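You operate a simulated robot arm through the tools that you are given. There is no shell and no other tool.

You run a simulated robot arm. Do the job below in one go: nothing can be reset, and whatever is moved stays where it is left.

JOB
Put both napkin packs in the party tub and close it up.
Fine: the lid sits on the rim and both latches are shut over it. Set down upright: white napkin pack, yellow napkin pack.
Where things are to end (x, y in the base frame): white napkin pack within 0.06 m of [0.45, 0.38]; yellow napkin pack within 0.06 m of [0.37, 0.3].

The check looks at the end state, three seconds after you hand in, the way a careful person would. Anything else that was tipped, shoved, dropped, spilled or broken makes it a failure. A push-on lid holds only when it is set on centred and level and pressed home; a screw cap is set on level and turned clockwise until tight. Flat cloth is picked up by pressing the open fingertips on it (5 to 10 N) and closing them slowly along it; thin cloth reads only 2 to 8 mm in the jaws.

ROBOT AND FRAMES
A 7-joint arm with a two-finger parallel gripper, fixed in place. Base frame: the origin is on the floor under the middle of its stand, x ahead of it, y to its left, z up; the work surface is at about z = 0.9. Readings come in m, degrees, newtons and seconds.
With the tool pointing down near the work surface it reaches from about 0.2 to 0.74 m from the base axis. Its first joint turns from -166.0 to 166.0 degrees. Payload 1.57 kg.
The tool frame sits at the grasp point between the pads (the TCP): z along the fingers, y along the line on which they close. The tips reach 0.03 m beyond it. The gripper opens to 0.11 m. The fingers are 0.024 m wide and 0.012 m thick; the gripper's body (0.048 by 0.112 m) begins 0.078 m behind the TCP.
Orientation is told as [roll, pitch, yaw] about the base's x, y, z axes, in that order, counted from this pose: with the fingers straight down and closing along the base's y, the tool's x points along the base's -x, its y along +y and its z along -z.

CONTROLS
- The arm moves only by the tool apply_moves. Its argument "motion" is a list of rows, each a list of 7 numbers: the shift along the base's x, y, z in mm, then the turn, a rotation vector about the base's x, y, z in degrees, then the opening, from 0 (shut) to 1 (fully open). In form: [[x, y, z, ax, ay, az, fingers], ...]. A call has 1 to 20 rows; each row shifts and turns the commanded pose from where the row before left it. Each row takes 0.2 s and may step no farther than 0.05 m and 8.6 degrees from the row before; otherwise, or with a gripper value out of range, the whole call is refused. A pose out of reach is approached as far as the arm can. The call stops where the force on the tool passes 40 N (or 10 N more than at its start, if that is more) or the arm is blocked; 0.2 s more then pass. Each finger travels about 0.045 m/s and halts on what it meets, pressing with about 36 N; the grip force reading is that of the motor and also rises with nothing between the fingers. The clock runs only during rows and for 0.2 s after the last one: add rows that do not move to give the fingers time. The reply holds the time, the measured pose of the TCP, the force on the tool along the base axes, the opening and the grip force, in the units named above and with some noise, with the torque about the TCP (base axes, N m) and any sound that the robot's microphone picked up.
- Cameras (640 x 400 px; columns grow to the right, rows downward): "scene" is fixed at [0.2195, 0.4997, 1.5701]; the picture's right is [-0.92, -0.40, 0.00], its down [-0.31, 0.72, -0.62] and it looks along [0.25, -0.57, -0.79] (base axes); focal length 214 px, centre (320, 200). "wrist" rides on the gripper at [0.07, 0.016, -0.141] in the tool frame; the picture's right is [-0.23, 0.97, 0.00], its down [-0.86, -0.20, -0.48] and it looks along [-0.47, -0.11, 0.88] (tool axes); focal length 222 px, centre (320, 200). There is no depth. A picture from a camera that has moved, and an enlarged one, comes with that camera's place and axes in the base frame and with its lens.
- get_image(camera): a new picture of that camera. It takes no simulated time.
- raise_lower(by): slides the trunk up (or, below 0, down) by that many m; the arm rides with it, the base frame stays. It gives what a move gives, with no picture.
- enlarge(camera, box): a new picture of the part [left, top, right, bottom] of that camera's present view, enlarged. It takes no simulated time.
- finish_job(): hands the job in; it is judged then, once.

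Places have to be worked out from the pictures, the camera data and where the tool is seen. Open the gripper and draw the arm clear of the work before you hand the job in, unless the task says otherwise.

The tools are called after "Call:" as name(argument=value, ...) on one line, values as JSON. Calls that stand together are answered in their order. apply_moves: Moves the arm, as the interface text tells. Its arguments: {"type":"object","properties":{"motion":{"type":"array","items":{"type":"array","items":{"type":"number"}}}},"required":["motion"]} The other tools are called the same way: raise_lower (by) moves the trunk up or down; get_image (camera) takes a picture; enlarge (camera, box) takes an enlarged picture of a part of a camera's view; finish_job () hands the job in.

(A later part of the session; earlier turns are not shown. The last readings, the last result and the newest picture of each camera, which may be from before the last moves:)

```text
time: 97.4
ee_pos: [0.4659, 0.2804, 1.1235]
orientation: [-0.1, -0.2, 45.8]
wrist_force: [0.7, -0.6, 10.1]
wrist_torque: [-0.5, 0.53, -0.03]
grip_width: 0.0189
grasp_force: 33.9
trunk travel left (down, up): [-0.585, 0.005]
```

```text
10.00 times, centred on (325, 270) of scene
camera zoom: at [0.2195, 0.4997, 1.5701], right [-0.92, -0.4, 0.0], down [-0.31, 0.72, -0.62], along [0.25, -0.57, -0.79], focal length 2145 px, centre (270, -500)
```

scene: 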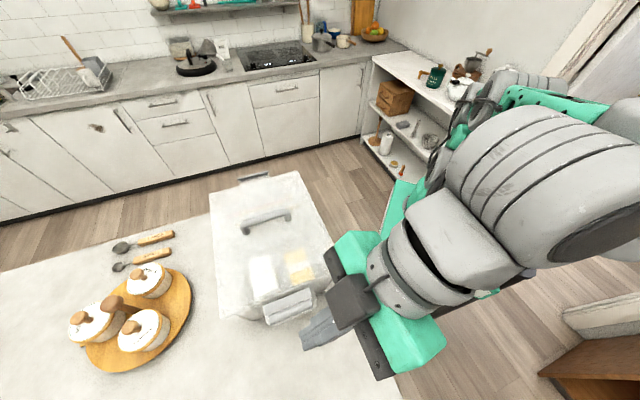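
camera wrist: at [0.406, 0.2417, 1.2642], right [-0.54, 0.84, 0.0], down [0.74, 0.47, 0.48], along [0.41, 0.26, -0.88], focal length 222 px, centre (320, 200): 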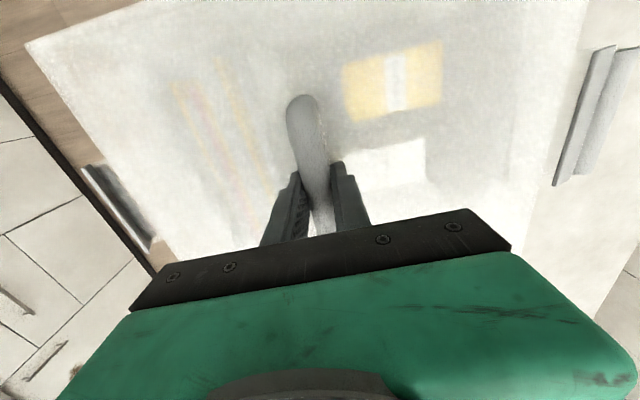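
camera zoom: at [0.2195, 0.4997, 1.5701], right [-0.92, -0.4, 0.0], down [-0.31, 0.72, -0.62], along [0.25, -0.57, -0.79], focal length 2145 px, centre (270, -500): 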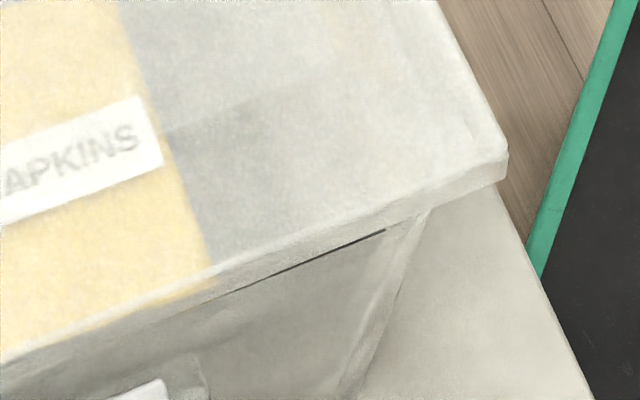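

The lid is now centred to within about 2 mm by the scene view, but stands on its lower tongue. I'll open the fingers around the bar and press with both fingertips straight on the lid plate, which avoids slipping on the handle.

Call:
apply_moves(motion=[[0, 0, 1, 0, 0, 0, 0], [0, 0, 0, 0, 0, 0, 0.3], [0, 0, 0, 0, 0, 0, 0.5], [0, 0, 0, 0, 0, 0, 0.5], [0, 0, 0, 0, 0, 0, 0.5]])

Call:
apply_moves(motion=[[0, 0, -2, 0, 0, 0, 0.5], [0, 0, -2, 0, 0, 0, 0.5], [0, 0, 0, 0, 0, 0, 0.5]])

```text
time: 98.6
ee_pos: [0.4651, 0.2809, 1.1215]
orientation: [0.0, -0.1, 45.8]
wrist_force: [0.1, -0.2, 0.5]
wrist_torque: [-0.01, -0.02, 0.0]
grip_width: 0.0549
grasp_force: 0.0
trunk travel left (down, up): [-0.585, 0.005]
```

```text
time: 99.4
ee_pos: [0.4656, 0.2822, 1.1208]
orientation: [-0.2, -0.4, 45.8]
wrist_force: [-2.1, -3.1, 16.2]
wrist_torque: [0.29, 0.55, 0.11]
grip_width: 0.0545
grasp_force: 0.1
trunk travel left (down, up): [-0.585, 0.005]
```

Tips press the lid at TCP z = 1.1208 with 16 N. Increasing the press gradually.

Call:
apply_moves(motion=[[0, 0, -1, 0, 0, 0, 0.5], [0, 0, -1, 0, 0, 0, 0.5], [0, 0, 0, 0, 0, 0, 0.5]])

```text
time: 100.2
ee_pos: [0.4652, 0.2814, 1.1204]
orientation: [-0.2, -0.4, 45.8]
wrist_force: [-0.8, -1.8, 39.5]
wrist_torque: [0.69, 1.09, 0.03]
grip_width: 0.0541
grasp_force: 0.1
trunk travel left (down, up): [-0.585, 0.005]
```

Even at 39 N it doesn't move down. I'll probe the lid's height with the closed fingertips at the left, right, near and far sides to see whether it is tilted.

Call:
apply_moves(motion=[[0, 0, 5, 0, 0, 0, 0.5], [0, 0, 25, 0, 0, 0, 0.5], [0, 0, 30, 0, 0, 0, 0.5], [20, 20, 0, 0, 0, 0, 0.2], [20, 20, 0, 0, 0, 0, 0], [20, 20, 0, 0, 0, 0, 0], [17, 20, 0, 0, 0, 0, 0], [0, 0, 0, 0, 0, 0, 0]])

Call:
apply_moves(motion=[[0, 0, -25, 0, 0, 0, 0], [0, 0, -15, 0, 0, 0, 0], [0, 0, -6, 0, 0, 0, 0], [0, 0, 0, 0, 0, 0, 0]])

```text
time: 102.0
ee_pos: [0.5401, 0.3621, 1.1785]
orientation: [-0.1, -0.1, 45.7]
wrist_force: [-0.6, 0.4, 0.1]
wrist_torque: [0.0, -0.02, 0.0]
grip_width: 0.0001
grasp_force: 21.8
trunk travel left (down, up): [-0.585, 0.005]
```

```text
time: 103.0
ee_pos: [0.5409, 0.3627, 1.1305]
orientation: [-0.1, -0.1, 45.7]
wrist_force: [-0.3, -0.8, -0.1]
wrist_torque: [-0.03, -0.02, -0.01]
grip_width: 0.0
grasp_force: 21.2
trunk travel left (down, up): [-0.585, 0.005]
```

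Above the left side now at TCP z = 1.1305. Stepping down 2 mm at a time to touch.

Call:
apply_moves(motion=[[0, 0, -4, 0, 0, 0, 0], [0, 0, -2, 0, 0, 0, 0], [0, 0, -2, 0, 0, 0, 0], [0, 0, 0, 0, 0, 0, 0]])

```text
time: 104.0
ee_pos: [0.5416, 0.362, 1.1227]
orientation: [-0.3, -0.1, 45.8]
wrist_force: [1.4, 0.3, 0.5]
wrist_torque: [0.01, -0.02, -0.03]
grip_width: 0.0001
grasp_force: 21.1
trunk travel left (down, up): [-0.585, 0.005]
```

Call:
apply_moves(motion=[[0, 0, -2, 0, 0, 0, 0], [0, 0, 0, 0, 0, 0, 0]])

```text
time: 104.6
ee_pos: [0.5417, 0.3625, 1.1211]
orientation: [-0.1, -0.2, 45.9]
wrist_force: [-0.8, 1.3, 7.6]
wrist_torque: [0.07, 0.08, -0.01]
grip_width: 0.0
grasp_force: 21.4
trunk travel left (down, up): [-0.585, 0.005]
```

Left side touches at the same height as the centre (top at about 1.091), so the lid is level. Pressing harder here to see whether it gives.

Call:
apply_moves(motion=[[0, 0, -2, 0, 0, 0, 0], [0, 0, -1, 0, 0, 0, 0], [0, 0, 0, 0, 0, 0, 0]])

```text
time: 105.4
ee_pos: [0.5433, 0.3612, 1.1218]
orientation: [-0.2, -0.5, 45.9]
wrist_force: [5.1, 1.5, 29.0]
wrist_torque: [0.02, 0.09, 0.04]
grip_width: 0.0
grasp_force: 21.1
trunk travel left (down, up): [-0.585, 0.005]
```

No give at 29 N on the left. Now probing the near side of the lid (p toward the near latch) for tilt along the long direction.

Call:
apply_moves(motion=[[0, 0, 10, 0, 0, 0, 0], [0, 0, 30, 0, 0, 0, 0], [0, 0, 20, 0, 0, 0, 0], [-46, 7, 0, 0, 0, 0, 0], [-46, 7, 0, 0, 0, 0, 0], [-46, 7, 0, 0, 0, 0, 0], [-44, 5, 0, 0, 0, 0, 0], [0, 0, -25, 0, 0, 0, 0], [0, 0, -15, 0, 0, 0, 0], [0, 0, 0, 0, 0, 0, 0]])

```text
time: 107.6
ee_pos: [0.361, 0.3884, 1.1379]
orientation: [-0.1, 0.0, 45.8]
wrist_force: [0.0, 0.3, -0.5]
wrist_torque: [0.0, 0.03, 0.02]
grip_width: 0.0
grasp_force: 21.2
trunk travel left (down, up): [-0.585, 0.005]
```

Call:
apply_moves(motion=[[0, 0, -8, 0, 0, 0, 0], [0, 0, -4, 0, 0, 0, 0], [0, 0, -2, 0, 0, 0, 0], [0, 0, -2, 0, 0, 0, 0], [0, 0, 0, 0, 0, 0, 0]])

```text
time: 108.8
ee_pos: [0.3601, 0.387, 1.1268]
orientation: [-0.1, -0.6, 45.8]
wrist_force: [2.8, 1.9, 34.2]
wrist_torque: [-0.18, 0.24, -0.05]
grip_width: 0.0002
grasp_force: 22.0
trunk travel left (down, up): [-0.585, 0.005]
```

The near side is 6 mm higher than the centre: the lid's tongue rides on the near rim while the far side is in. I'll re-grip the handle and shift the lid toward the far end.

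Call:
apply_moves(motion=[[0, 0, 10, 0, 0, 0, 0], [0, 0, 30, 0, 0, 0, 0], [0, 0, 30, 0, 0, 0, 0.2], [26, -26.5, 0, 0, 0, 0, 0.4], [26, -26.5, 0, 0, 0, 0, 0.5], [26, -26.5, 0, 0, 0, 0, 0.5], [26.5, -26.5, 0, 0, 0, 0, 0.5], [0, 0, -25, 0, 0, 0, 0.5], [0, 0, -20, 0, 0, 0, 0.5], [0, 0, 0, 0, 0, 0, 0.5]])

Call:
get_image(camera="wrist")

```text
time: 111.0
ee_pos: [0.4633, 0.2833, 1.1474]
orientation: [0.0, -0.1, 45.8]
wrist_force: [0.3, -0.3, -0.2]
wrist_torque: [0.02, 0.0, -0.01]
grip_width: 0.055
grasp_force: 0.1
trunk travel left (down, up): [-0.585, 0.005]
```

```text
taken
camera wrist: at [0.4043, 0.2448, 1.2884], right [-0.54, 0.84, 0.0], down [0.74, 0.47, 0.48], along [0.4, 0.26, -0.88], focal length 222 px, centre (320, 200)
```

wrist: 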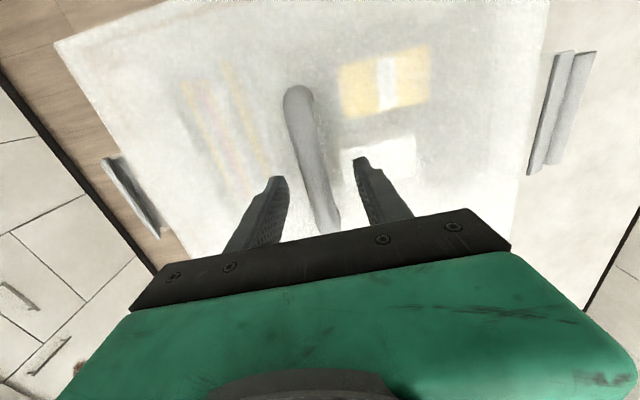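

The bar is centred between the fingers. Descending and gripping it again.

Call:
apply_moves(motion=[[0, 0, -12, 0, 0, 0, 0.5], [0, 0, -10, 0, 0, 0, 0.5], [0, 0, 0, 0, 0, 0, 0.35], [0, 0, 0, 0, 0, 0, 0.2], [0, 0, 0, 0, 0, 0, 0], [0, 0, 0, 0, 0, 0, 0], [0, 0, 0, 0, 0, 0, 0]])

```text
time: 112.6
ee_pos: [0.4633, 0.283, 1.1261]
orientation: [-0.2, -0.2, 45.7]
wrist_force: [1.8, -1.5, 11.0]
wrist_torque: [0.06, 0.19, 0.14]
grip_width: 0.0195
grasp_force: 31.7
trunk travel left (down, up): [-0.585, 0.005]
```

Gripped. Lifting slightly, shifting 4 mm toward the far end, then lowering gently.

Call:
apply_moves(motion=[[0, 0, 5, 0, 0, 0, 0], [0, 0, 5, 0, 0, 0, 0], [3, -3, 0, 0, 0, 0, 0], [0, 0, 0, 0, 0, 0, 0]])

Call:
enlarge(camera="scene", box=[190, 150, 360, 345])

Call:
enlarge(camera="scene", box=[195, 255, 355, 345])

```text
time: 113.6
ee_pos: [0.467, 0.2795, 1.134]
orientation: [-0.1, 0.0, 45.8]
wrist_force: [0.1, -0.5, -2.4]
wrist_torque: [0.0, 0.01, -0.06]
grip_width: 0.0193
grasp_force: 33.4
trunk travel left (down, up): [-0.585, 0.005]
```

```text
2.05 times, centred on (275, 248) of scene
camera zoom: at [0.2195, 0.4997, 1.5701], right [-0.92, -0.4, 0.0], down [-0.31, 0.72, -0.62], along [0.25, -0.57, -0.79], focal length 440 px, centre (412, 103)
```

zoom: 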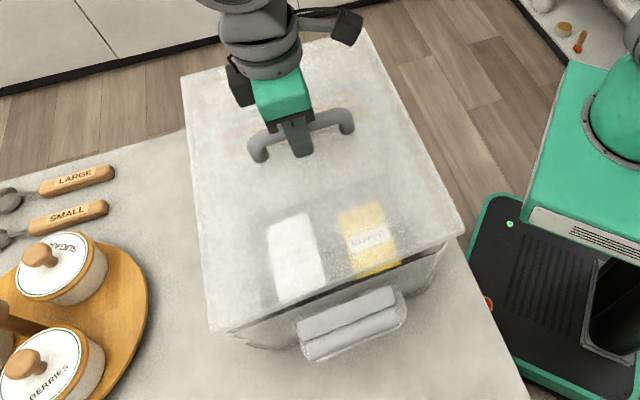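

```text
4.00 times, centred on (275, 300) of scene
camera zoom: at [0.2195, 0.4997, 1.5701], right [-0.92, -0.4, 0.0], down [-0.31, 0.72, -0.62], along [0.25, -0.57, -0.79], focal length 858 px, centre (500, -200)
```

zoom: 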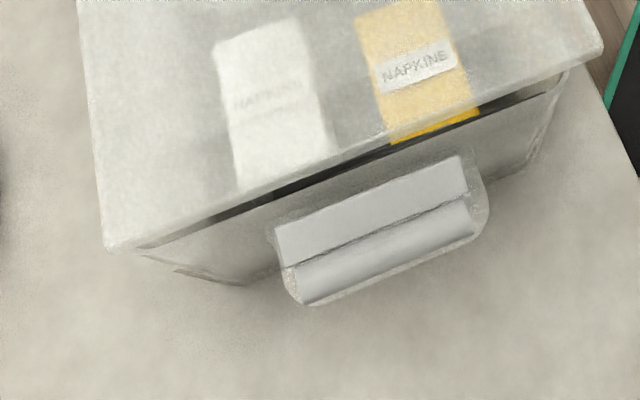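

The lid now hangs with its near side slightly high, as expected from riding on the near rim. Lowering it in this shifted position in small steps.

Call:
apply_moves(motion=[[0, 0, -4, 0, 0, 0, 0], [0, 0, -4, 0, 0, 0, 0], [0, 0, -2, 0, 0, 0, 0], [0, 0, 0, 0, 0, 0, 0]])

```text
time: 114.6
ee_pos: [0.4693, 0.2774, 1.1263]
orientation: [-0.2, -0.3, 45.8]
wrist_force: [2.4, -1.0, 11.8]
wrist_torque: [0.1, 0.29, 0.12]
grip_width: 0.0194
grasp_force: 33.8
trunk travel left (down, up): [-0.585, 0.005]
```

Contact at about the same height. Pressing a bit more in this position to see whether the near side drops.

Call:
apply_moves(motion=[[0, 0, -1.5, 0, 0, 0, 0], [0, 0, 0, 0, 0, 0, 0]])

Call:
enlarge(camera="scene", box=[195, 255, 355, 345])

Call:
enlarge(camera="scene", box=[190, 150, 360, 345])

```text
time: 115.2
ee_pos: [0.4691, 0.2785, 1.1261]
orientation: [-0.2, -0.5, 45.7]
wrist_force: [7.6, -0.7, 26.4]
wrist_torque: [0.26, 0.43, 0.11]
grip_width: 0.0195
grasp_force: 33.1
trunk travel left (down, up): [-0.585, 0.005]
```

```text
4.00 times, centred on (275, 300) of scene
camera zoom: at [0.2195, 0.4997, 1.5701], right [-0.92, -0.4, 0.0], down [-0.31, 0.72, -0.62], along [0.25, -0.57, -0.79], focal length 858 px, centre (500, -200)
```

zoom: 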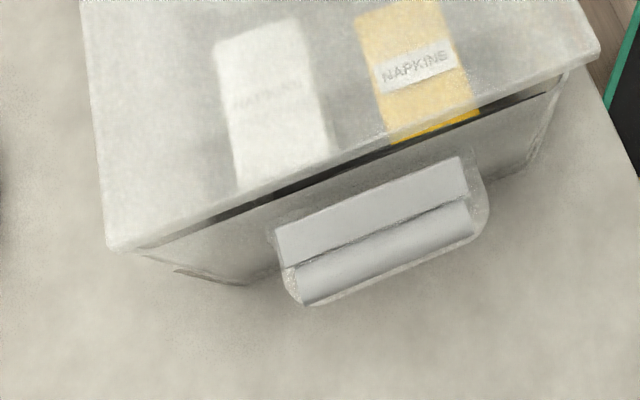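

```text
2.05 times, centred on (275, 248) of scene
camera zoom: at [0.2195, 0.4997, 1.5701], right [-0.92, -0.4, 0.0], down [-0.31, 0.72, -0.62], along [0.25, -0.57, -0.79], focal length 440 px, centre (412, 103)
```

zoom: 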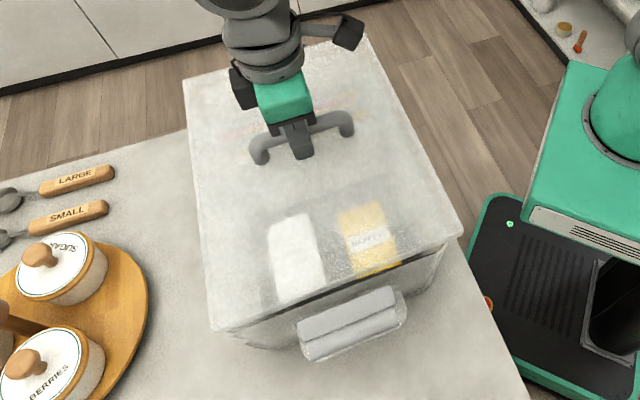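

The lid is now sitting several mm higher than before, so something else is interfering. I'll lift the lid clear and inspect the tub, its rim and contents.

Call:
apply_moves(motion=[[0, 0, 10, 0, 0, 0, 0], [0, 0, 30, 0, 0, 0, 0], [0, 0, 30, 0, 0, 0, 0], [0, 0, 30, 0, 0, 0, 0], [0, 0, 0, 0, 0, 0, 0]])

Call:
get_image(camera="scene")

Call:
enlarge(camera="scene", box=[180, 130, 360, 345])

Call:
get_image(camera="wrist")

```text
time: 116.4
ee_pos: [0.4686, 0.2788, 1.2235]
orientation: [-0.1, 0.0, 45.7]
wrist_force: [0.6, -0.1, -1.4]
wrist_torque: [-0.01, -0.03, -0.01]
grip_width: 0.0192
grasp_force: 33.2
trunk travel left (down, up): [-0.585, 0.005]
```

```text
taken
```

scene: 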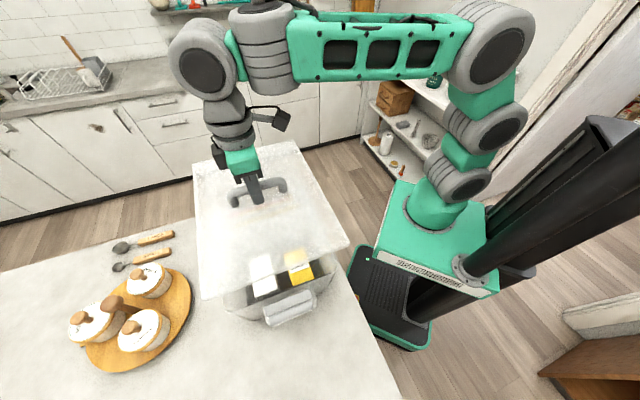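

```text
1.86 times, centred on (270, 238) of scene
camera zoom: at [0.2195, 0.4997, 1.5701], right [-0.92, -0.4, 0.0], down [-0.31, 0.72, -0.62], along [0.25, -0.57, -0.79], focal length 399 px, centre (413, 130)
```

zoom: 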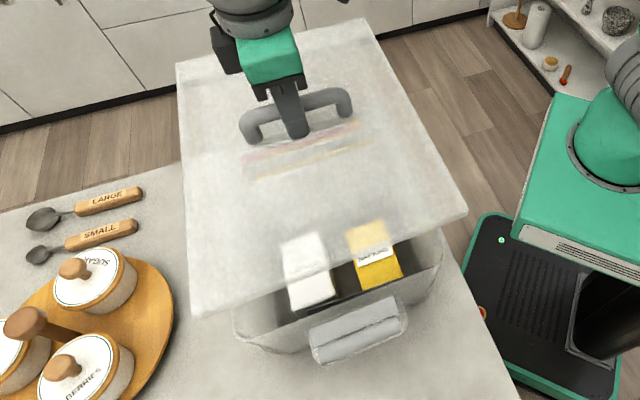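

```text
taken
camera wrist: at [0.4093, 0.2397, 1.3657], right [-0.54, 0.84, 0.0], down [0.74, 0.48, 0.48], along [0.4, 0.26, -0.88], focal length 222 px, centre (320, 200)
```

wrist: 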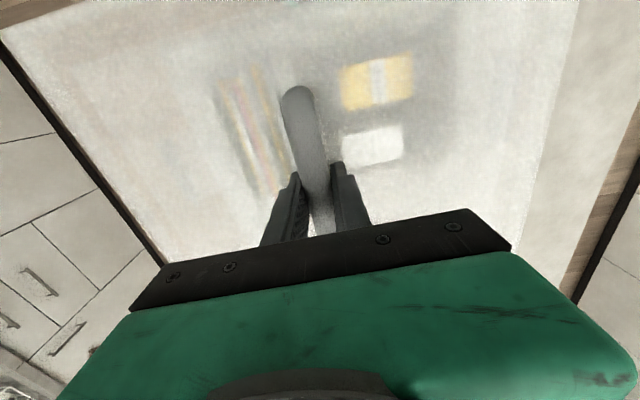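

The contents look undisturbed and the lid hangs level. To learn the rim's true height and position I'll set the lid back on the table at its old place, then probe the bare rim.

Call:
apply_moves(motion=[[-16, 16, 0, 0, 0, 7.4, 0], [-23, 27, 0, 0, 0, 7.4, 0], [-24, 28, -4, 0, 0, 7.4, 0], [-24, 28, -4, 0, 0, 7.4, 0], [-24, 28, -4, 0, 0, 7.4, 0], [-24, 28, -4, 0, 0, 7.4, 0], [-24, 28, -4, 0, 0, 7.4, 0], [-24, 28, -4, 0, 0, 7.4, 0], [-24, 28, -6, 0, 0, 7.4, 0], [-24, 28, -6, 0, 0, 7.4, 0], [-24, 28, -6, 0, 0, 7.4, 0], [-20, 24, -6, 0, 0, 7.9, 0], [0, 0, 0, 0, 0, 0, 0]])

Call:
get_image(camera="wrist")

Call:
get_image(camera="scene")

```text
time: 119.2
ee_pos: [0.1948, 0.5978, 1.175]
orientation: [0.0, 0.0, 135.3]
wrist_force: [0.2, -0.4, -1.9]
wrist_torque: [0.0, -0.01, 0.03]
grip_width: 0.0191
grasp_force: 33.3
trunk travel left (down, up): [-0.585, 0.005]
```

```text
taken
camera wrist: at [0.233, 0.5364, 1.3166], right [-0.85, -0.53, 0.0], down [-0.47, 0.74, 0.48], along [-0.25, 0.41, -0.88], focal length 222 px, centre (320, 200)
```

wrist: 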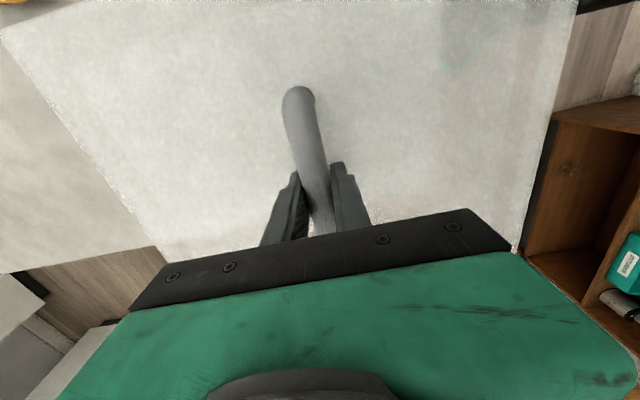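

```text
taken
```

scene: 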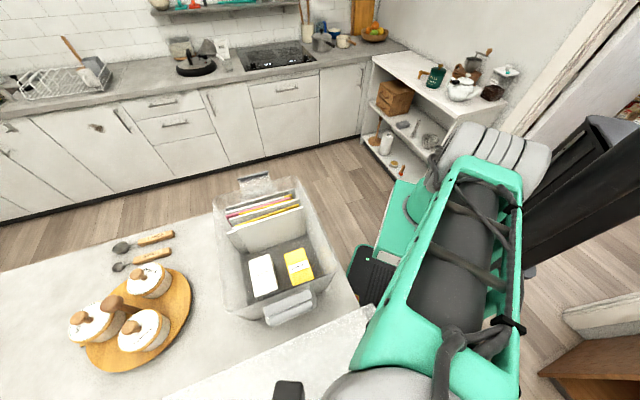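

Tub and contents look right. I'll enlarge the bare tub again to check that it hasn't moved.

Call:
enlarge(camera="scene", box=[200, 165, 360, 345])

Call:
enlarge(camera="scene", box=[195, 255, 355, 345])

Call:
enlarge(camera="scene", box=[205, 165, 315, 250])

```text
2.22 times, centred on (280, 255) of scene
camera zoom: at [0.2195, 0.4997, 1.5701], right [-0.92, -0.4, 0.0], down [-0.31, 0.72, -0.62], along [0.25, -0.57, -0.79], focal length 477 px, centre (409, 78)
```

zoom: 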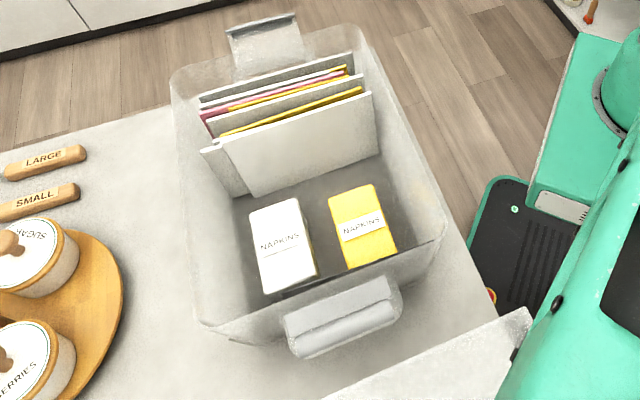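

```text
4.00 times, centred on (275, 300) of scene
camera zoom: at [0.2195, 0.4997, 1.5701], right [-0.92, -0.4, 0.0], down [-0.31, 0.72, -0.62], along [0.25, -0.57, -0.79], focal length 858 px, centre (500, -200)
```

zoom: 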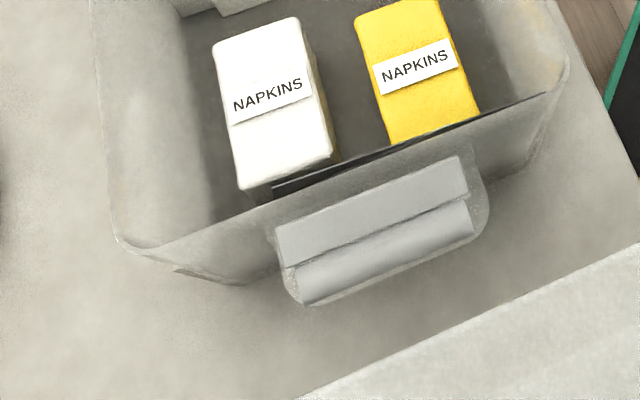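

```text
4.71 times, centred on (260, 208) of scene
camera zoom: at [0.2195, 0.4997, 1.5701], right [-0.92, -0.4, 0.0], down [-0.31, 0.72, -0.62], along [0.25, -0.57, -0.79], focal length 1009 px, centre (602, 165)
```

zoom: 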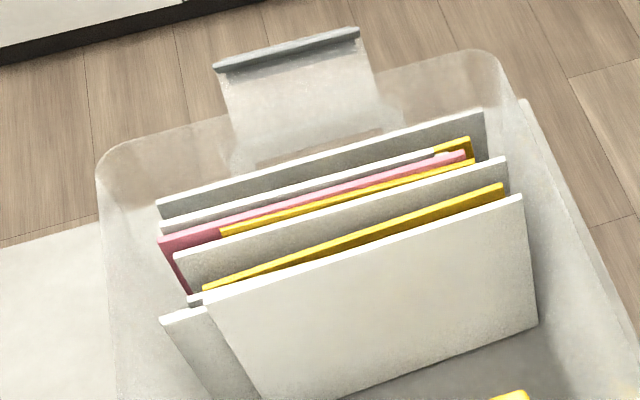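

The tub hasn't moved. Setting the lid down on the table.

Call:
apply_moves(motion=[[0, 0, -40, 0, 0, 0, 0], [0, 0, -40, 0, 0, 0, 0], [0, 0, -40, 0, 0, 0, 0], [0, 0, -40, 0, 0, 0, 0], [0, 0, -30, 0, 0, 0, 0], [0, 0, -10, 0, 0, 0, 0], [0, 0, 0, 0, 0, 0, 0]])

```text
time: 120.8
ee_pos: [0.193, 0.5962, 0.9737]
orientation: [-0.1, -0.2, 135.1]
wrist_force: [0.4, -0.6, -1.4]
wrist_torque: [-0.01, 0.02, -0.03]
grip_width: 0.0195
grasp_force: 32.9
trunk travel left (down, up): [-0.585, 0.005]
```

Call:
apply_moves(motion=[[0, 0, -10, 0, 0, 0, 0], [0, 0, -6, 0, 0, 0, 0], [0, 0, -3, 0, 0, 0, 0], [0, 0, 0, 0, 0, 0, 0]])

```text
time: 121.8
ee_pos: [0.1933, 0.598, 0.9563]
orientation: [-0.1, -0.2, 135.1]
wrist_force: [0.2, -0.5, -2.2]
wrist_torque: [-0.01, 0.05, 0.01]
grip_width: 0.0194
grasp_force: 33.8
trunk travel left (down, up): [-0.585, 0.005]
```

Call:
apply_moves(motion=[[0, 0, -3, 0, 0, 0, 0], [0, 0, -2, 0, 0, 0, 0], [0, 0, -2, 0, 0, 0, 0], [0, 0, 0, 0, 0, 0, 0]])

```text
time: 122.8
ee_pos: [0.1943, 0.5975, 0.9484]
orientation: [-0.1, -0.1, 135.1]
wrist_force: [1.2, 0.3, -1.6]
wrist_torque: [-0.14, 0.0, 0.03]
grip_width: 0.0194
grasp_force: 33.7
trunk travel left (down, up): [-0.585, 0.005]
```

Almost there; small torque appears. Two more millimetres.

Call:
apply_moves(motion=[[0, 0, -1.5, 0, 0, 0, 0], [0, 0, -1, 0, 0, 0, 0], [0, 0, 0, 0, 0, 0, 0]])

```text
time: 123.6
ee_pos: [0.1936, 0.5987, 0.9469]
orientation: [-0.3, -0.3, 135.2]
wrist_force: [1.7, 4.1, 11.6]
wrist_torque: [-0.71, -0.28, -0.03]
grip_width: 0.0195
grasp_force: 33.7
trunk travel left (down, up): [-0.585, 0.005]
```

The lid is on the table (11.6 N). Releasing the handle.

Call:
apply_moves(motion=[[0, 0, 1, 0, 0, 0, 0], [0, 0, 0, 0, 0, 0, 0.25], [0, 0, 0, 0, 0, 0, 0.5], [0, 0, 0, 0, 0, 0, 0.5], [0, 0, 20, 0, 0, 0, 0.5], [0, 0, 40, 0, 0, 0, 0.5], [0, 0, 40, 0, 0, 0, 0.5], [0, 0, 40, 0, 0, 0, 0.5], [0, 0, 0, 0, 0, 0, 0.5]])

Call:
get_image(camera="wrist")

Call:
enlarge(camera="wrist", box=[150, 0, 480, 230])

```text
time: 125.6
ee_pos: [0.194, 0.5924, 1.0879]
orientation: [-0.1, 0.0, 135.2]
wrist_force: [0.0, -0.4, -0.4]
wrist_torque: [0.0, 0.03, -0.02]
grip_width: 0.0549
grasp_force: 0.1
trunk travel left (down, up): [-0.585, 0.005]
```

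```text
taken
camera wrist: at [0.2334, 0.5317, 1.2289], right [-0.85, -0.53, 0.0], down [-0.47, 0.74, 0.48], along [-0.25, 0.41, -0.88], focal length 222 px, centre (320, 200)
```

wrist: 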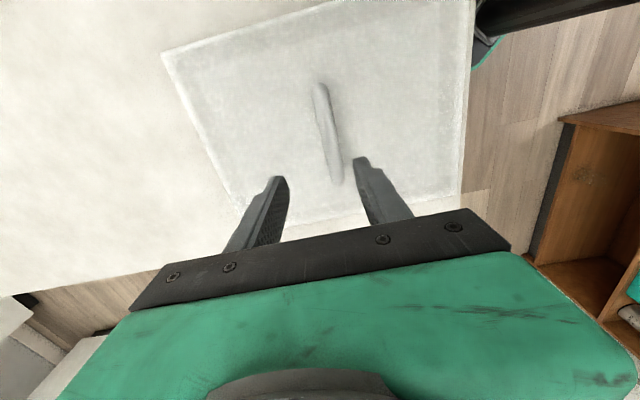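

```text
1.74 times, centred on (315, 115) of wrist
camera zoom: at [0.2334, 0.5317, 1.2289], right [-0.85, -0.53, 0.0], down [-0.47, 0.74, 0.48], along [-0.25, 0.41, -0.88], focal length 386 px, centre (329, 348)
```

zoom: 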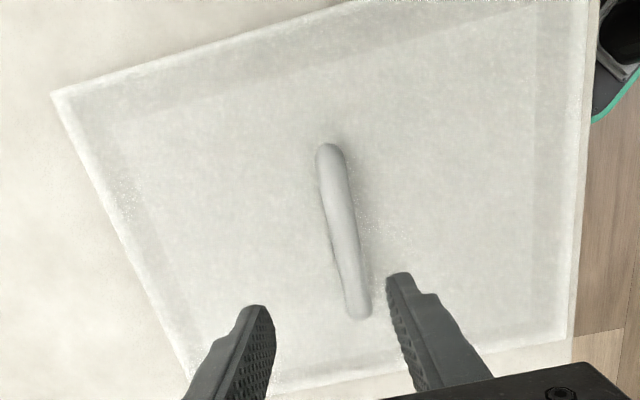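

Lid is back on the table. Now I'll go and touch the bare near rim with closed fingertips (beside the latch, at about (0.280, 0.342)) to get its exact height.

Call:
apply_moves(motion=[[0, -10, 40, 0, 0, 0, 0.3], [5, -10, 40, 0, 0, 0, 0.1], [14, -40, 20, 0, 0, 0, 0], [14, -40, 0, 0, 0, 0, 0], [14, -40, 0, 0, 0, 0, 0], [14, -40, -10, 0, 0, 0, 0], [14, -40, -10, 0, 0, 0, 0], [11, -30, 0, 0, 0, 0, 0], [0, 0, 0, 0, 0, 0, 0]])

Call:
get_image(camera="wrist")

Call:
get_image(camera="scene")

```text
time: 127.6
ee_pos: [0.2782, 0.3484, 1.1672]
orientation: [-0.1, -0.1, 135.1]
wrist_force: [-0.8, 0.7, 0.3]
wrist_torque: [0.04, -0.02, 0.03]
grip_width: 0.0
grasp_force: 20.8
trunk travel left (down, up): [-0.585, 0.005]
```

```text
taken
camera wrist: at [0.3182, 0.2871, 1.3095], right [-0.85, -0.53, 0.0], down [-0.47, 0.74, 0.48], along [-0.25, 0.41, -0.88], focal length 222 px, centre (320, 200)
```

wrist: 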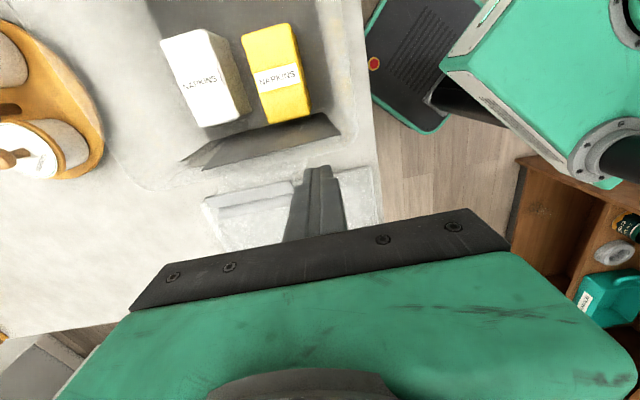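

```text
taken
```

scene: 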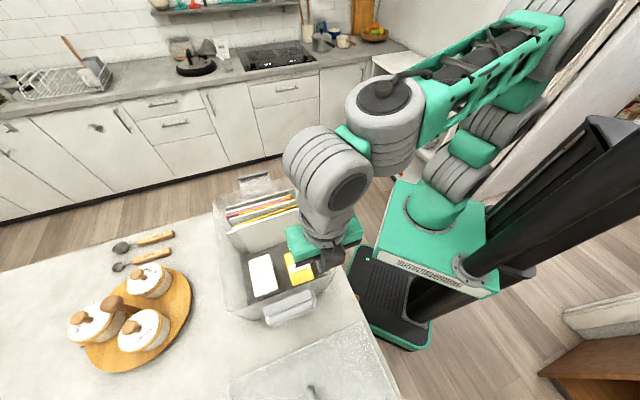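

Positioned above the near rim beside the latch. Lowering step by step until the tips touch the rim.

Call:
apply_moves(motion=[[3, -3, -25, 0, 0, 0, 0], [0, 0, -20, 0, 0, 0, 0], [0, 0, -8, 0, 0, 0, 0], [0, 0, 0, 0, 0, 0, 0]])

```text
time: 128.6
ee_pos: [0.2812, 0.3447, 1.1134]
orientation: [-0.1, -0.2, 135.1]
wrist_force: [-0.3, 0.3, -0.4]
wrist_torque: [0.03, 0.0, 0.0]
grip_width: 0.0002
grasp_force: 21.3
trunk travel left (down, up): [-0.585, 0.005]
```

Call:
apply_moves(motion=[[0, 0, -2, 0, 0, 0, 0], [0, 0, -2, 0, 0, 0, 0], [0, 0, 0, 0, 0, 0, 0]])

```text
time: 129.4
ee_pos: [0.2827, 0.3454, 1.109]
orientation: [-0.2, -0.1, 135.1]
wrist_force: [-0.1, -0.1, 1.0]
wrist_torque: [-0.01, 0.04, -0.01]
grip_width: 0.0
grasp_force: 21.2
trunk travel left (down, up): [-0.585, 0.005]
```

Call:
apply_moves(motion=[[0, 0, -1.5, 0, 0, 0, 0], [0, 0, 0, 0, 0, 0, 0]])

```text
time: 130.0
ee_pos: [0.2816, 0.3467, 1.1087]
orientation: [-0.2, -0.1, 135.1]
wrist_force: [-1.0, -0.1, -0.1]
wrist_torque: [0.01, -0.02, 0.02]
grip_width: 0.0002
grasp_force: 21.6
trunk travel left (down, up): [-0.585, 0.005]
```

No contact at TCP z = 1.1087 yet. Continuing in 1.5 mm steps.

Call:
apply_moves(motion=[[0, 0, -1.5, 0, 0, 0, 0], [0, 0, -1.5, 0, 0, 0, 0], [0, 0, 0, 0, 0, 0, 0]])

```text
time: 130.8
ee_pos: [0.2823, 0.3461, 1.108]
orientation: [-0.5, -0.1, 135.1]
wrist_force: [0.2, 2.6, 21.5]
wrist_torque: [0.09, 0.12, -0.16]
grip_width: 0.0
grasp_force: 21.4
trunk travel left (down, up): [-0.585, 0.005]
```

The rim top is at z = 1.078 by touch. I want to see how the lid's underside is built (tongue/skirt), so I'll view the lid's end face on the table from a low angle.

Call:
apply_moves(motion=[[0, 0, 30, 0, 0, 0, 0], [0, 0, 40, 0, 0, 0, 0], [-19, 7, 0, 0, 0, -7.5, 0], [-19, 7, 0, 0, 0, -7.5, 0], [-19, 7, 0, 0, 0, -7.5, 0], [-19, 7, 0, 0, 0, -7.5, 0], [-19, 7, 0, 0, 0, -7.5, 0], [-19, 7, 0, 0, 0, -7.5, 0], [-19, 7, 0, 0, 0, -7.5, 0], [-19, 7, 0, 0, 0, -7.5, 0], [-19, 7, 0, 0, 0, -7.5, 0], [-19, 7, 0, 0, 0, -7.5, 0], [-19, 7, 0, 0, 0, -7.5, 0], [-19, 7, 0, 0, 0, -7.5, 0], [0, 0, 0, 0, 0, 0, 0]])

```text
time: 134.0
ee_pos: [0.0536, 0.4278, 1.1764]
orientation: [-0.1, -0.1, 45.0]
wrist_force: [-0.3, -1.1, 0.7]
wrist_torque: [0.0, -0.02, 0.02]
grip_width: 0.0
grasp_force: 20.4
trunk travel left (down, up): [-0.585, 0.005]
```

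Now tilting the tool so the camera looks more horizontally along the lid, then taking a picture.

Call:
apply_moves(motion=[[0, 0, -20, 5.6, -5.6, 0, 0], [0, 0, -20, 5.6, -5.6, 0, 0], [0, 0, -20, 5.6, -5.6, 0, 0], [0, 0, -20, 5.6, -5.6, 0, 0], [0, 0, -20, 2, -2, 0, 0], [0, 0, 0, 0, 0, 0, 0]])

Call:
get_image(camera="wrist")

```text
time: 135.6
ee_pos: [0.1008, 0.44, 1.0969]
orientation: [3.7, -35.7, 35.9]
wrist_force: [0.2, -0.4, 0.0]
wrist_torque: [0.01, -0.04, 0.01]
grip_width: 0.0002
grasp_force: 21.8
trunk travel left (down, up): [-0.585, 0.005]
stopped in row 6: the arm was blocked; the commanded pose is now the measured one
```

```text
taken
camera wrist: at [-0.0142, 0.3641, 1.1731], right [-0.45, 0.87, 0.18], down [0.48, 0.06, 0.88], along [0.76, 0.48, -0.45], focal length 222 px, centre (320, 200)
```

wrist: 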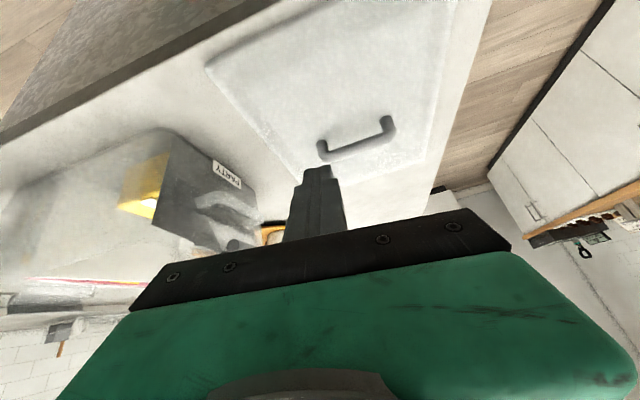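

The arm got blocked (probably against itself), so I won't go lower here; the view is already useful. Enlarging the lid's edge and the bare rim with the near latch.

Call:
enlarge(camera="wrist", box=[190, 20, 330, 200])

Call:
enlarge(camera="wrist", box=[120, 120, 280, 260])

Call:
get_image(camera="scene")

```text
2.22 times, centred on (260, 110) of wrist
camera zoom: at [-0.0142, 0.3641, 1.1731], right [-0.45, 0.87, 0.18], down [0.48, 0.06, 0.88], along [0.76, 0.48, -0.45], focal length 494 px, centre (453, 400)
```

zoom: 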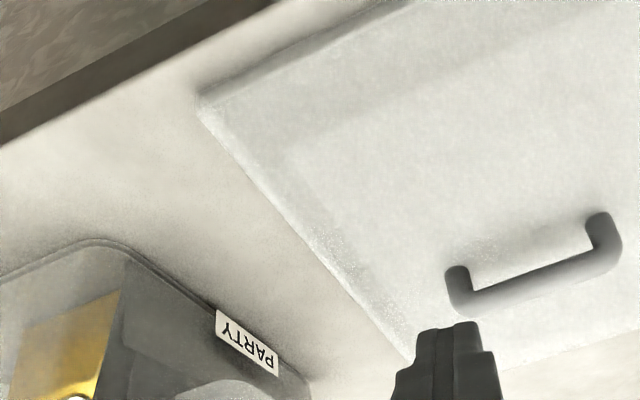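

```text
2.86 times, centred on (200, 190) of wrist
camera zoom: at [-0.0142, 0.3641, 1.1731], right [-0.45, 0.87, 0.18], down [0.48, 0.06, 0.88], along [0.76, 0.48, -0.45], focal length 635 px, centre (663, 229)
```

zoom: 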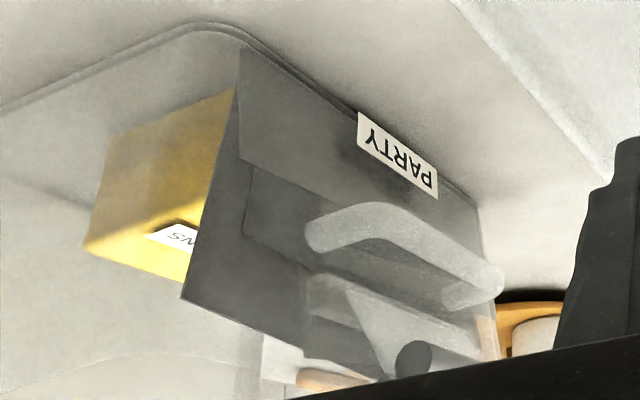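

```text
taken
```

scene: 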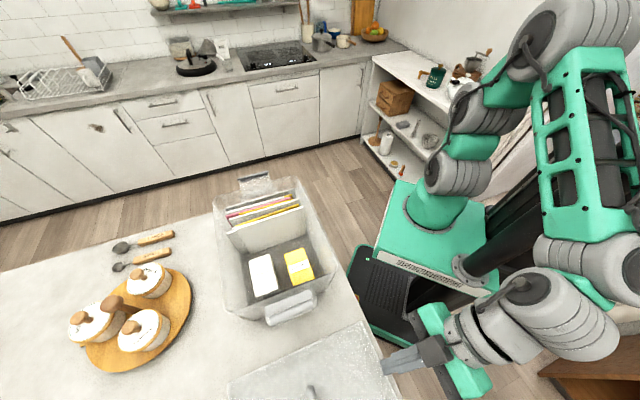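

Looking at the lid's corner on the table more closely to read its edge height.

Call:
enlarge(camera="wrist", box=[195, 40, 275, 100])

Call:
enlarge(camera="wrist", box=[250, 100, 310, 190])

Call:
enlarge(camera="wrist", box=[180, 190, 280, 260])

```text
6.67 times, centred on (235, 70) of wrist
camera zoom: at [-0.0142, 0.3641, 1.1731], right [-0.45, 0.87, 0.18], down [0.48, 0.06, 0.88], along [0.76, 0.48, -0.45], focal length 1481 px, centre (887, 1067)
```

zoom: 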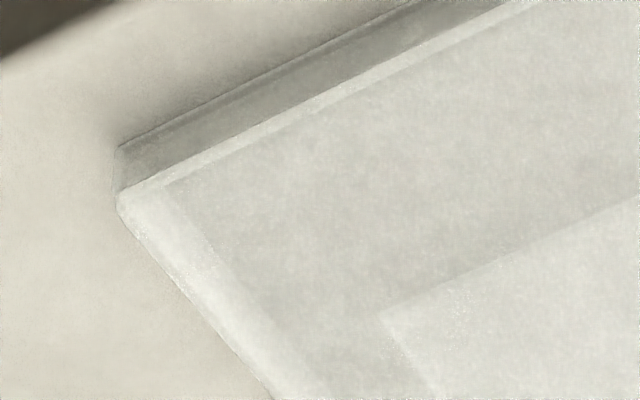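

```text
4.44 times, centred on (280, 145) of wrist
camera zoom: at [-0.0142, 0.3641, 1.1731], right [-0.45, 0.87, 0.18], down [0.48, 0.06, 0.88], along [0.76, 0.48, -0.45], focal length 987 px, centre (498, 444)
```

zoom: 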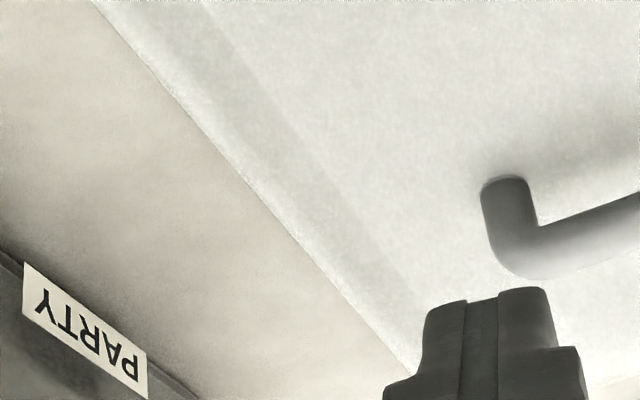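

```text
5.71 times, centred on (230, 225) of wrist
camera zoom: at [-0.0142, 0.3641, 1.1731], right [-0.45, 0.87, 0.18], down [0.48, 0.06, 0.88], along [0.76, 0.48, -0.45], focal length 1269 px, centre (834, 57)
```

zoom: 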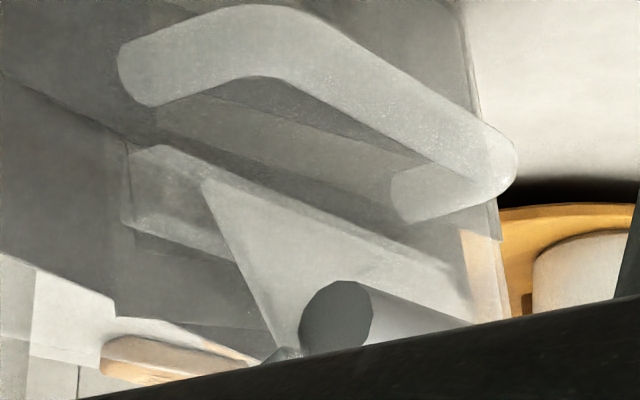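

The lid is a plate with a deeper inner tongue, so on the rim it can stand at intermediate heights; the latch lip implies the fully home top is at about z = 1.082. First I'll free the arm by moving out and up, then un-tilt.

Call:
apply_moves(motion=[[15, 5, 20, 0, 0, 0, 0], [20, 5, 25, 0, 0, 0, 0], [20, 5, 25, -5.6, 5.6, 0, 0], [20, 5, 10, -5.6, 5.6, 0, 0], [15, 5, 0, -5.6, 5.6, 0, 0], [0, 10, 0, -5.6, 5.6, 0, 0], [0, 10, 0, -2.5, 2.5, 0, 0], [0, 0, 0, 0, 0, 0, 0]])

Call:
get_image(camera="scene")

```text
time: 137.4
ee_pos: [0.1916, 0.4856, 1.178]
orientation: [-1.5, -0.9, 37.8]
wrist_force: [-0.7, -0.8, 0.4]
wrist_torque: [-0.01, 0.05, -0.01]
grip_width: 0.0
grasp_force: 21.4
trunk travel left (down, up): [-0.585, 0.005]
```

```text
taken
```

scene: 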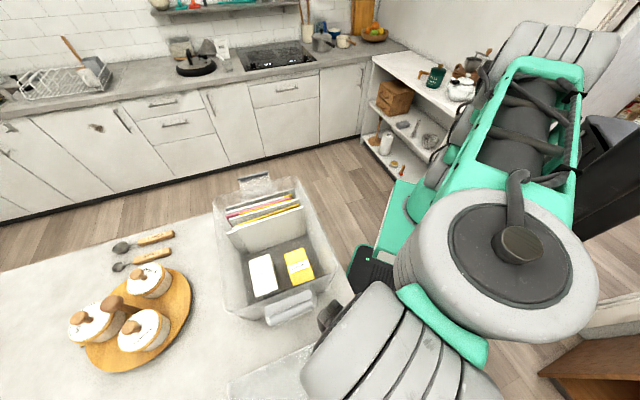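

Free again. Correcting the small residual tilt and turning to yaw 135° while moving above the lid handle.

Call:
apply_moves(motion=[[0, 9, 0, 0.63, 1.63, 0, 0], [0, 9, 0, 0, 0, 8.1, 0], [0, 9, 0, 0, 0, 8.1, 0], [0, 9, -6, 0, 0, 8.1, 0], [0, 9, -6, 0, 0, 8.1, 0], [0, 9, -6, 0, 0, 8.1, 0], [0, 9, -6, 0, 0, 8.1, 0.1], [0, 9, -6, 0, 0, 8.1, 0.2], [0, 9, -6, 0, 0, 8.1, 0.3], [0, 9, -6, 0, 0, 8.1, 0.4], [0, 9, -6, 0, 0, 8.1, 0.5], [0, 6, -6, 0, 0, 8.1, 0.5], [2, 6, -6, 0, 0, 8.1, 0.5], [0, 0, 0, 0, 0, 0, 0.5]])

Call:
get_image(camera="wrist")

```text
time: 140.4
ee_pos: [0.1907, 0.5975, 1.1192]
orientation: [0.0, 0.1, 135.1]
wrist_force: [0.4, -0.5, 0.1]
wrist_torque: [-0.03, 0.01, 0.0]
grip_width: 0.055
grasp_force: 0.0
trunk travel left (down, up): [-0.585, 0.005]
```

```text
taken
camera wrist: at [0.2302, 0.5364, 1.2608], right [-0.85, -0.53, 0.0], down [-0.46, 0.75, 0.48], along [-0.25, 0.4, -0.88], focal length 222 px, centre (320, 200)
```

wrist: 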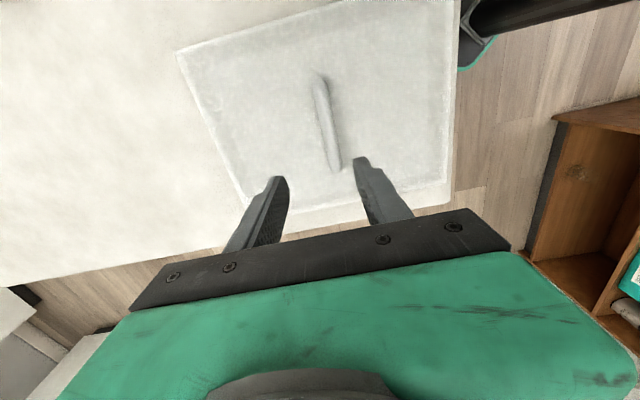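

Orientation is clean. I'll descend and re-grip the handle with the lid lying flat, so it's level in the gripper again.

Call:
apply_moves(motion=[[1, 0, -40, 0, 0, 0, 0.5], [1, 0, -40, 0, 0, 0, 0.5], [0, 0, -40, 0, 0, 0, 0.5], [0, 0, -30, 0, 0, 0, 0.5], [0, 0, -12, 0, 0, 0, 0.5], [0, 0, 0, 0, 0, 0, 0.5]])

Call:
get_image(camera="wrist")

```text
time: 141.8
ee_pos: [0.1924, 0.5962, 0.9539]
orientation: [0.0, 0.1, 135.0]
wrist_force: [0.6, -0.8, -0.4]
wrist_torque: [0.02, 0.03, 0.0]
grip_width: 0.055
grasp_force: 0.0
trunk travel left (down, up): [-0.585, 0.005]
```

```text
taken
camera wrist: at [0.2315, 0.5361, 1.0959], right [-0.85, -0.53, 0.0], down [-0.46, 0.75, 0.48], along [-0.25, 0.41, -0.88], focal length 222 px, centre (320, 200)
```

wrist: 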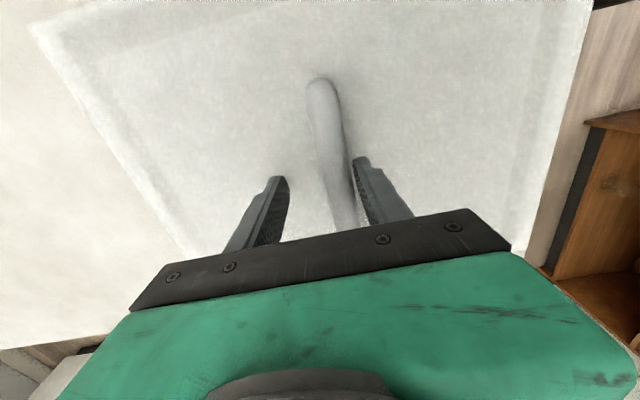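

The bar is about 13 mm off toward the right finger and the grip point is too far along it. Shifting to centre before closing.

Call:
apply_moves(motion=[[-2.8, -15.6, 0, 0, 0, 0, 0.5], [0, 0, 0, 0, 0, 0, 0.5]])

Call:
get_image(camera="wrist")

```text
time: 142.4
ee_pos: [0.1922, 0.5812, 0.954]
orientation: [0.1, 0.1, 135.0]
wrist_force: [0.0, -1.2, -0.2]
wrist_torque: [0.0, 0.0, 0.01]
grip_width: 0.055
grasp_force: 0.0
trunk travel left (down, up): [-0.585, 0.005]
```

```text
taken
camera wrist: at [0.2307, 0.5213, 1.0961], right [-0.85, -0.53, 0.0], down [-0.46, 0.75, 0.48], along [-0.25, 0.4, -0.88], focal length 222 px, centre (320, 200)
```

wrist: 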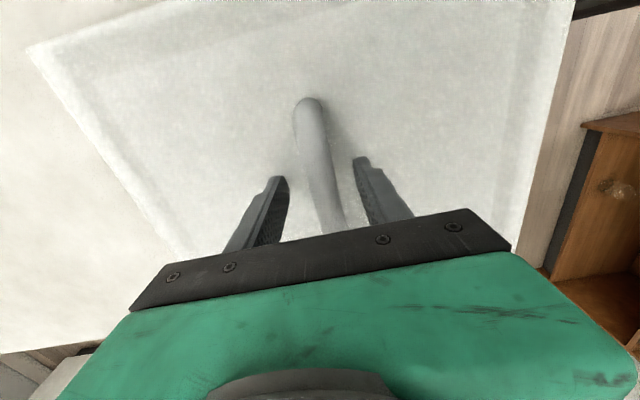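

Centred now, just like the first grip. Lowering 3 mm and closing.

Call:
apply_moves(motion=[[0, 0, -3, 0, 0, 0, 0.5], [0, 0, 0, 0, 0, 0, 0.3], [0, 0, 0, 0, 0, 0, 0.15], [0, 0, 0, 0, 0, 0, 0], [0, 0, 0, 0, 0, 0, 0], [0, 0, 0, 0, 0, 0, 0]])

Call:
apply_moves(motion=[[0, 0, 10, 0, 0, 0, 0], [0, 0, 30, 0, 0, 0, 0], [0, 0, 40, 0, 0, 0, 0], [0, 0, 40, 0, 0, 0, 0], [0, 0, 40, 0, 0, 0, 0], [0, 0, 40, 0, 0, 0, 0], [0, 0, 20, 0, 0, 0, 0], [0, 0, 0, 0, 0, 0, 0]])

```text
time: 143.8
ee_pos: [0.1915, 0.5806, 0.9517]
orientation: [0.1, 0.1, 135.1]
wrist_force: [-0.7, -0.9, 0.7]
wrist_torque: [-0.02, 0.02, 0.03]
grip_width: 0.0191
grasp_force: 33.3
trunk travel left (down, up): [-0.585, 0.005]
```

```text
time: 145.6
ee_pos: [0.1915, 0.581, 1.1733]
orientation: [0.2, 0.1, 134.8]
wrist_force: [-0.4, -0.3, -1.8]
wrist_torque: [0.0, 0.01, 0.03]
grip_width: 0.0191
grasp_force: 33.6
trunk travel left (down, up): [-0.585, 0.005]
```

Lid is held (top 33 mm below TCP). Carrying it over the tub and turning it by -90° again.

Call:
apply_moves(motion=[[18, -20, 6, 0, 0, -7.5, 0], [20, -22, 6, 0, 0, -7.5, 0], [22, -25, 6, 0, 0, -7.5, 0], [23, -26, 6, 0, 0, -7.5, 0], [23, -26, 6, 0, 0, -7.5, 0], [24, -27, 6, 0, 0, -7.5, 0], [24, -27, 6, 0, 0, -7.5, 0], [24, -27, 6, 0, 0, -7.5, 0], [24, -27, 6, 0, 0, -7.5, 0], [24, -27, 6, 0, 0, -7.5, 0], [24, -26, 6, 0, 0, -7.2, 0], [20, -20, 6, 0, 0, -7, 0], [0, 0, 0, 0, 0, 0, 0]])

Call:
enlarge(camera="scene", box=[180, 110, 360, 340])

```text
time: 148.4
ee_pos: [0.4609, 0.2807, 1.2435]
orientation: [0.1, 0.0, 45.6]
wrist_force: [-0.4, -0.1, -2.0]
wrist_torque: [-0.05, 0.03, 0.01]
grip_width: 0.0191
grasp_force: 33.0
trunk travel left (down, up): [-0.585, 0.005]
```

```text
1.74 times, centred on (270, 225) of scene
camera zoom: at [0.2195, 0.4997, 1.5701], right [-0.92, -0.4, 0.0], down [-0.31, 0.72, -0.62], along [0.25, -0.57, -0.79], focal length 373 px, centre (407, 156)
```

zoom: 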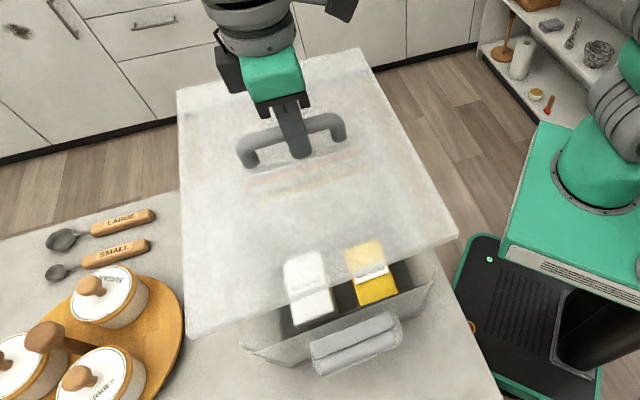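

Let me briefly tilt the lid toward the scene camera to see its underside, raising a bit for clearance.

Call:
apply_moves(motion=[[0, 0, 15, 5.6, 5.6, 0, 0], [0, 0, 15, 5.6, 5.6, 0, 0], [0, 0, 10, 5.6, 5.6, 0, 0], [0, 0, 10, 5.6, 5.6, 0, 0], [0, 0, 5, 5.6, 5.6, 0, 0], [0, 0, 5, 5.6, 5.6, 0, 0], [0, 0, 0, 0, 0, 0, 0]])

Call:
get_image(camera="scene")

Call:
enlarge(camera="scene", box=[170, 100, 370, 300])

```text
time: 150.0
ee_pos: [0.4015, 0.2676, 1.1566]
orientation: [33.7, -0.6, 45.7]
wrist_force: [0.4, -0.9, -3.0]
wrist_torque: [-0.04, 0.03, 0.01]
grip_width: 0.0192
grasp_force: 33.1
out of reach, approached as far as the arm can: row 1, 2, 3, 4, 5, 6
trunk travel left (down, up): [-0.585, 0.005]
```

```text
taken
```

scene: 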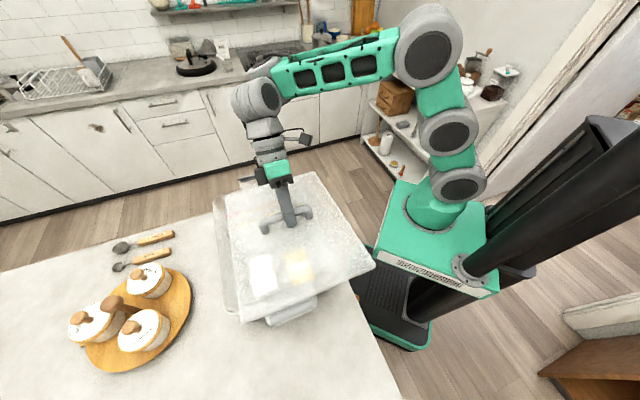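

```text
2.00 times, centred on (270, 200) of scene
camera zoom: at [0.2195, 0.4997, 1.5701], right [-0.92, -0.4, 0.0], down [-0.31, 0.72, -0.62], along [0.25, -0.57, -0.79], focal length 429 px, centre (420, 200)
```

zoom: 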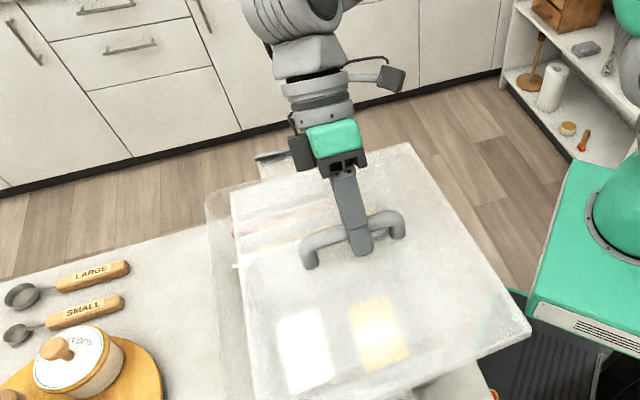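

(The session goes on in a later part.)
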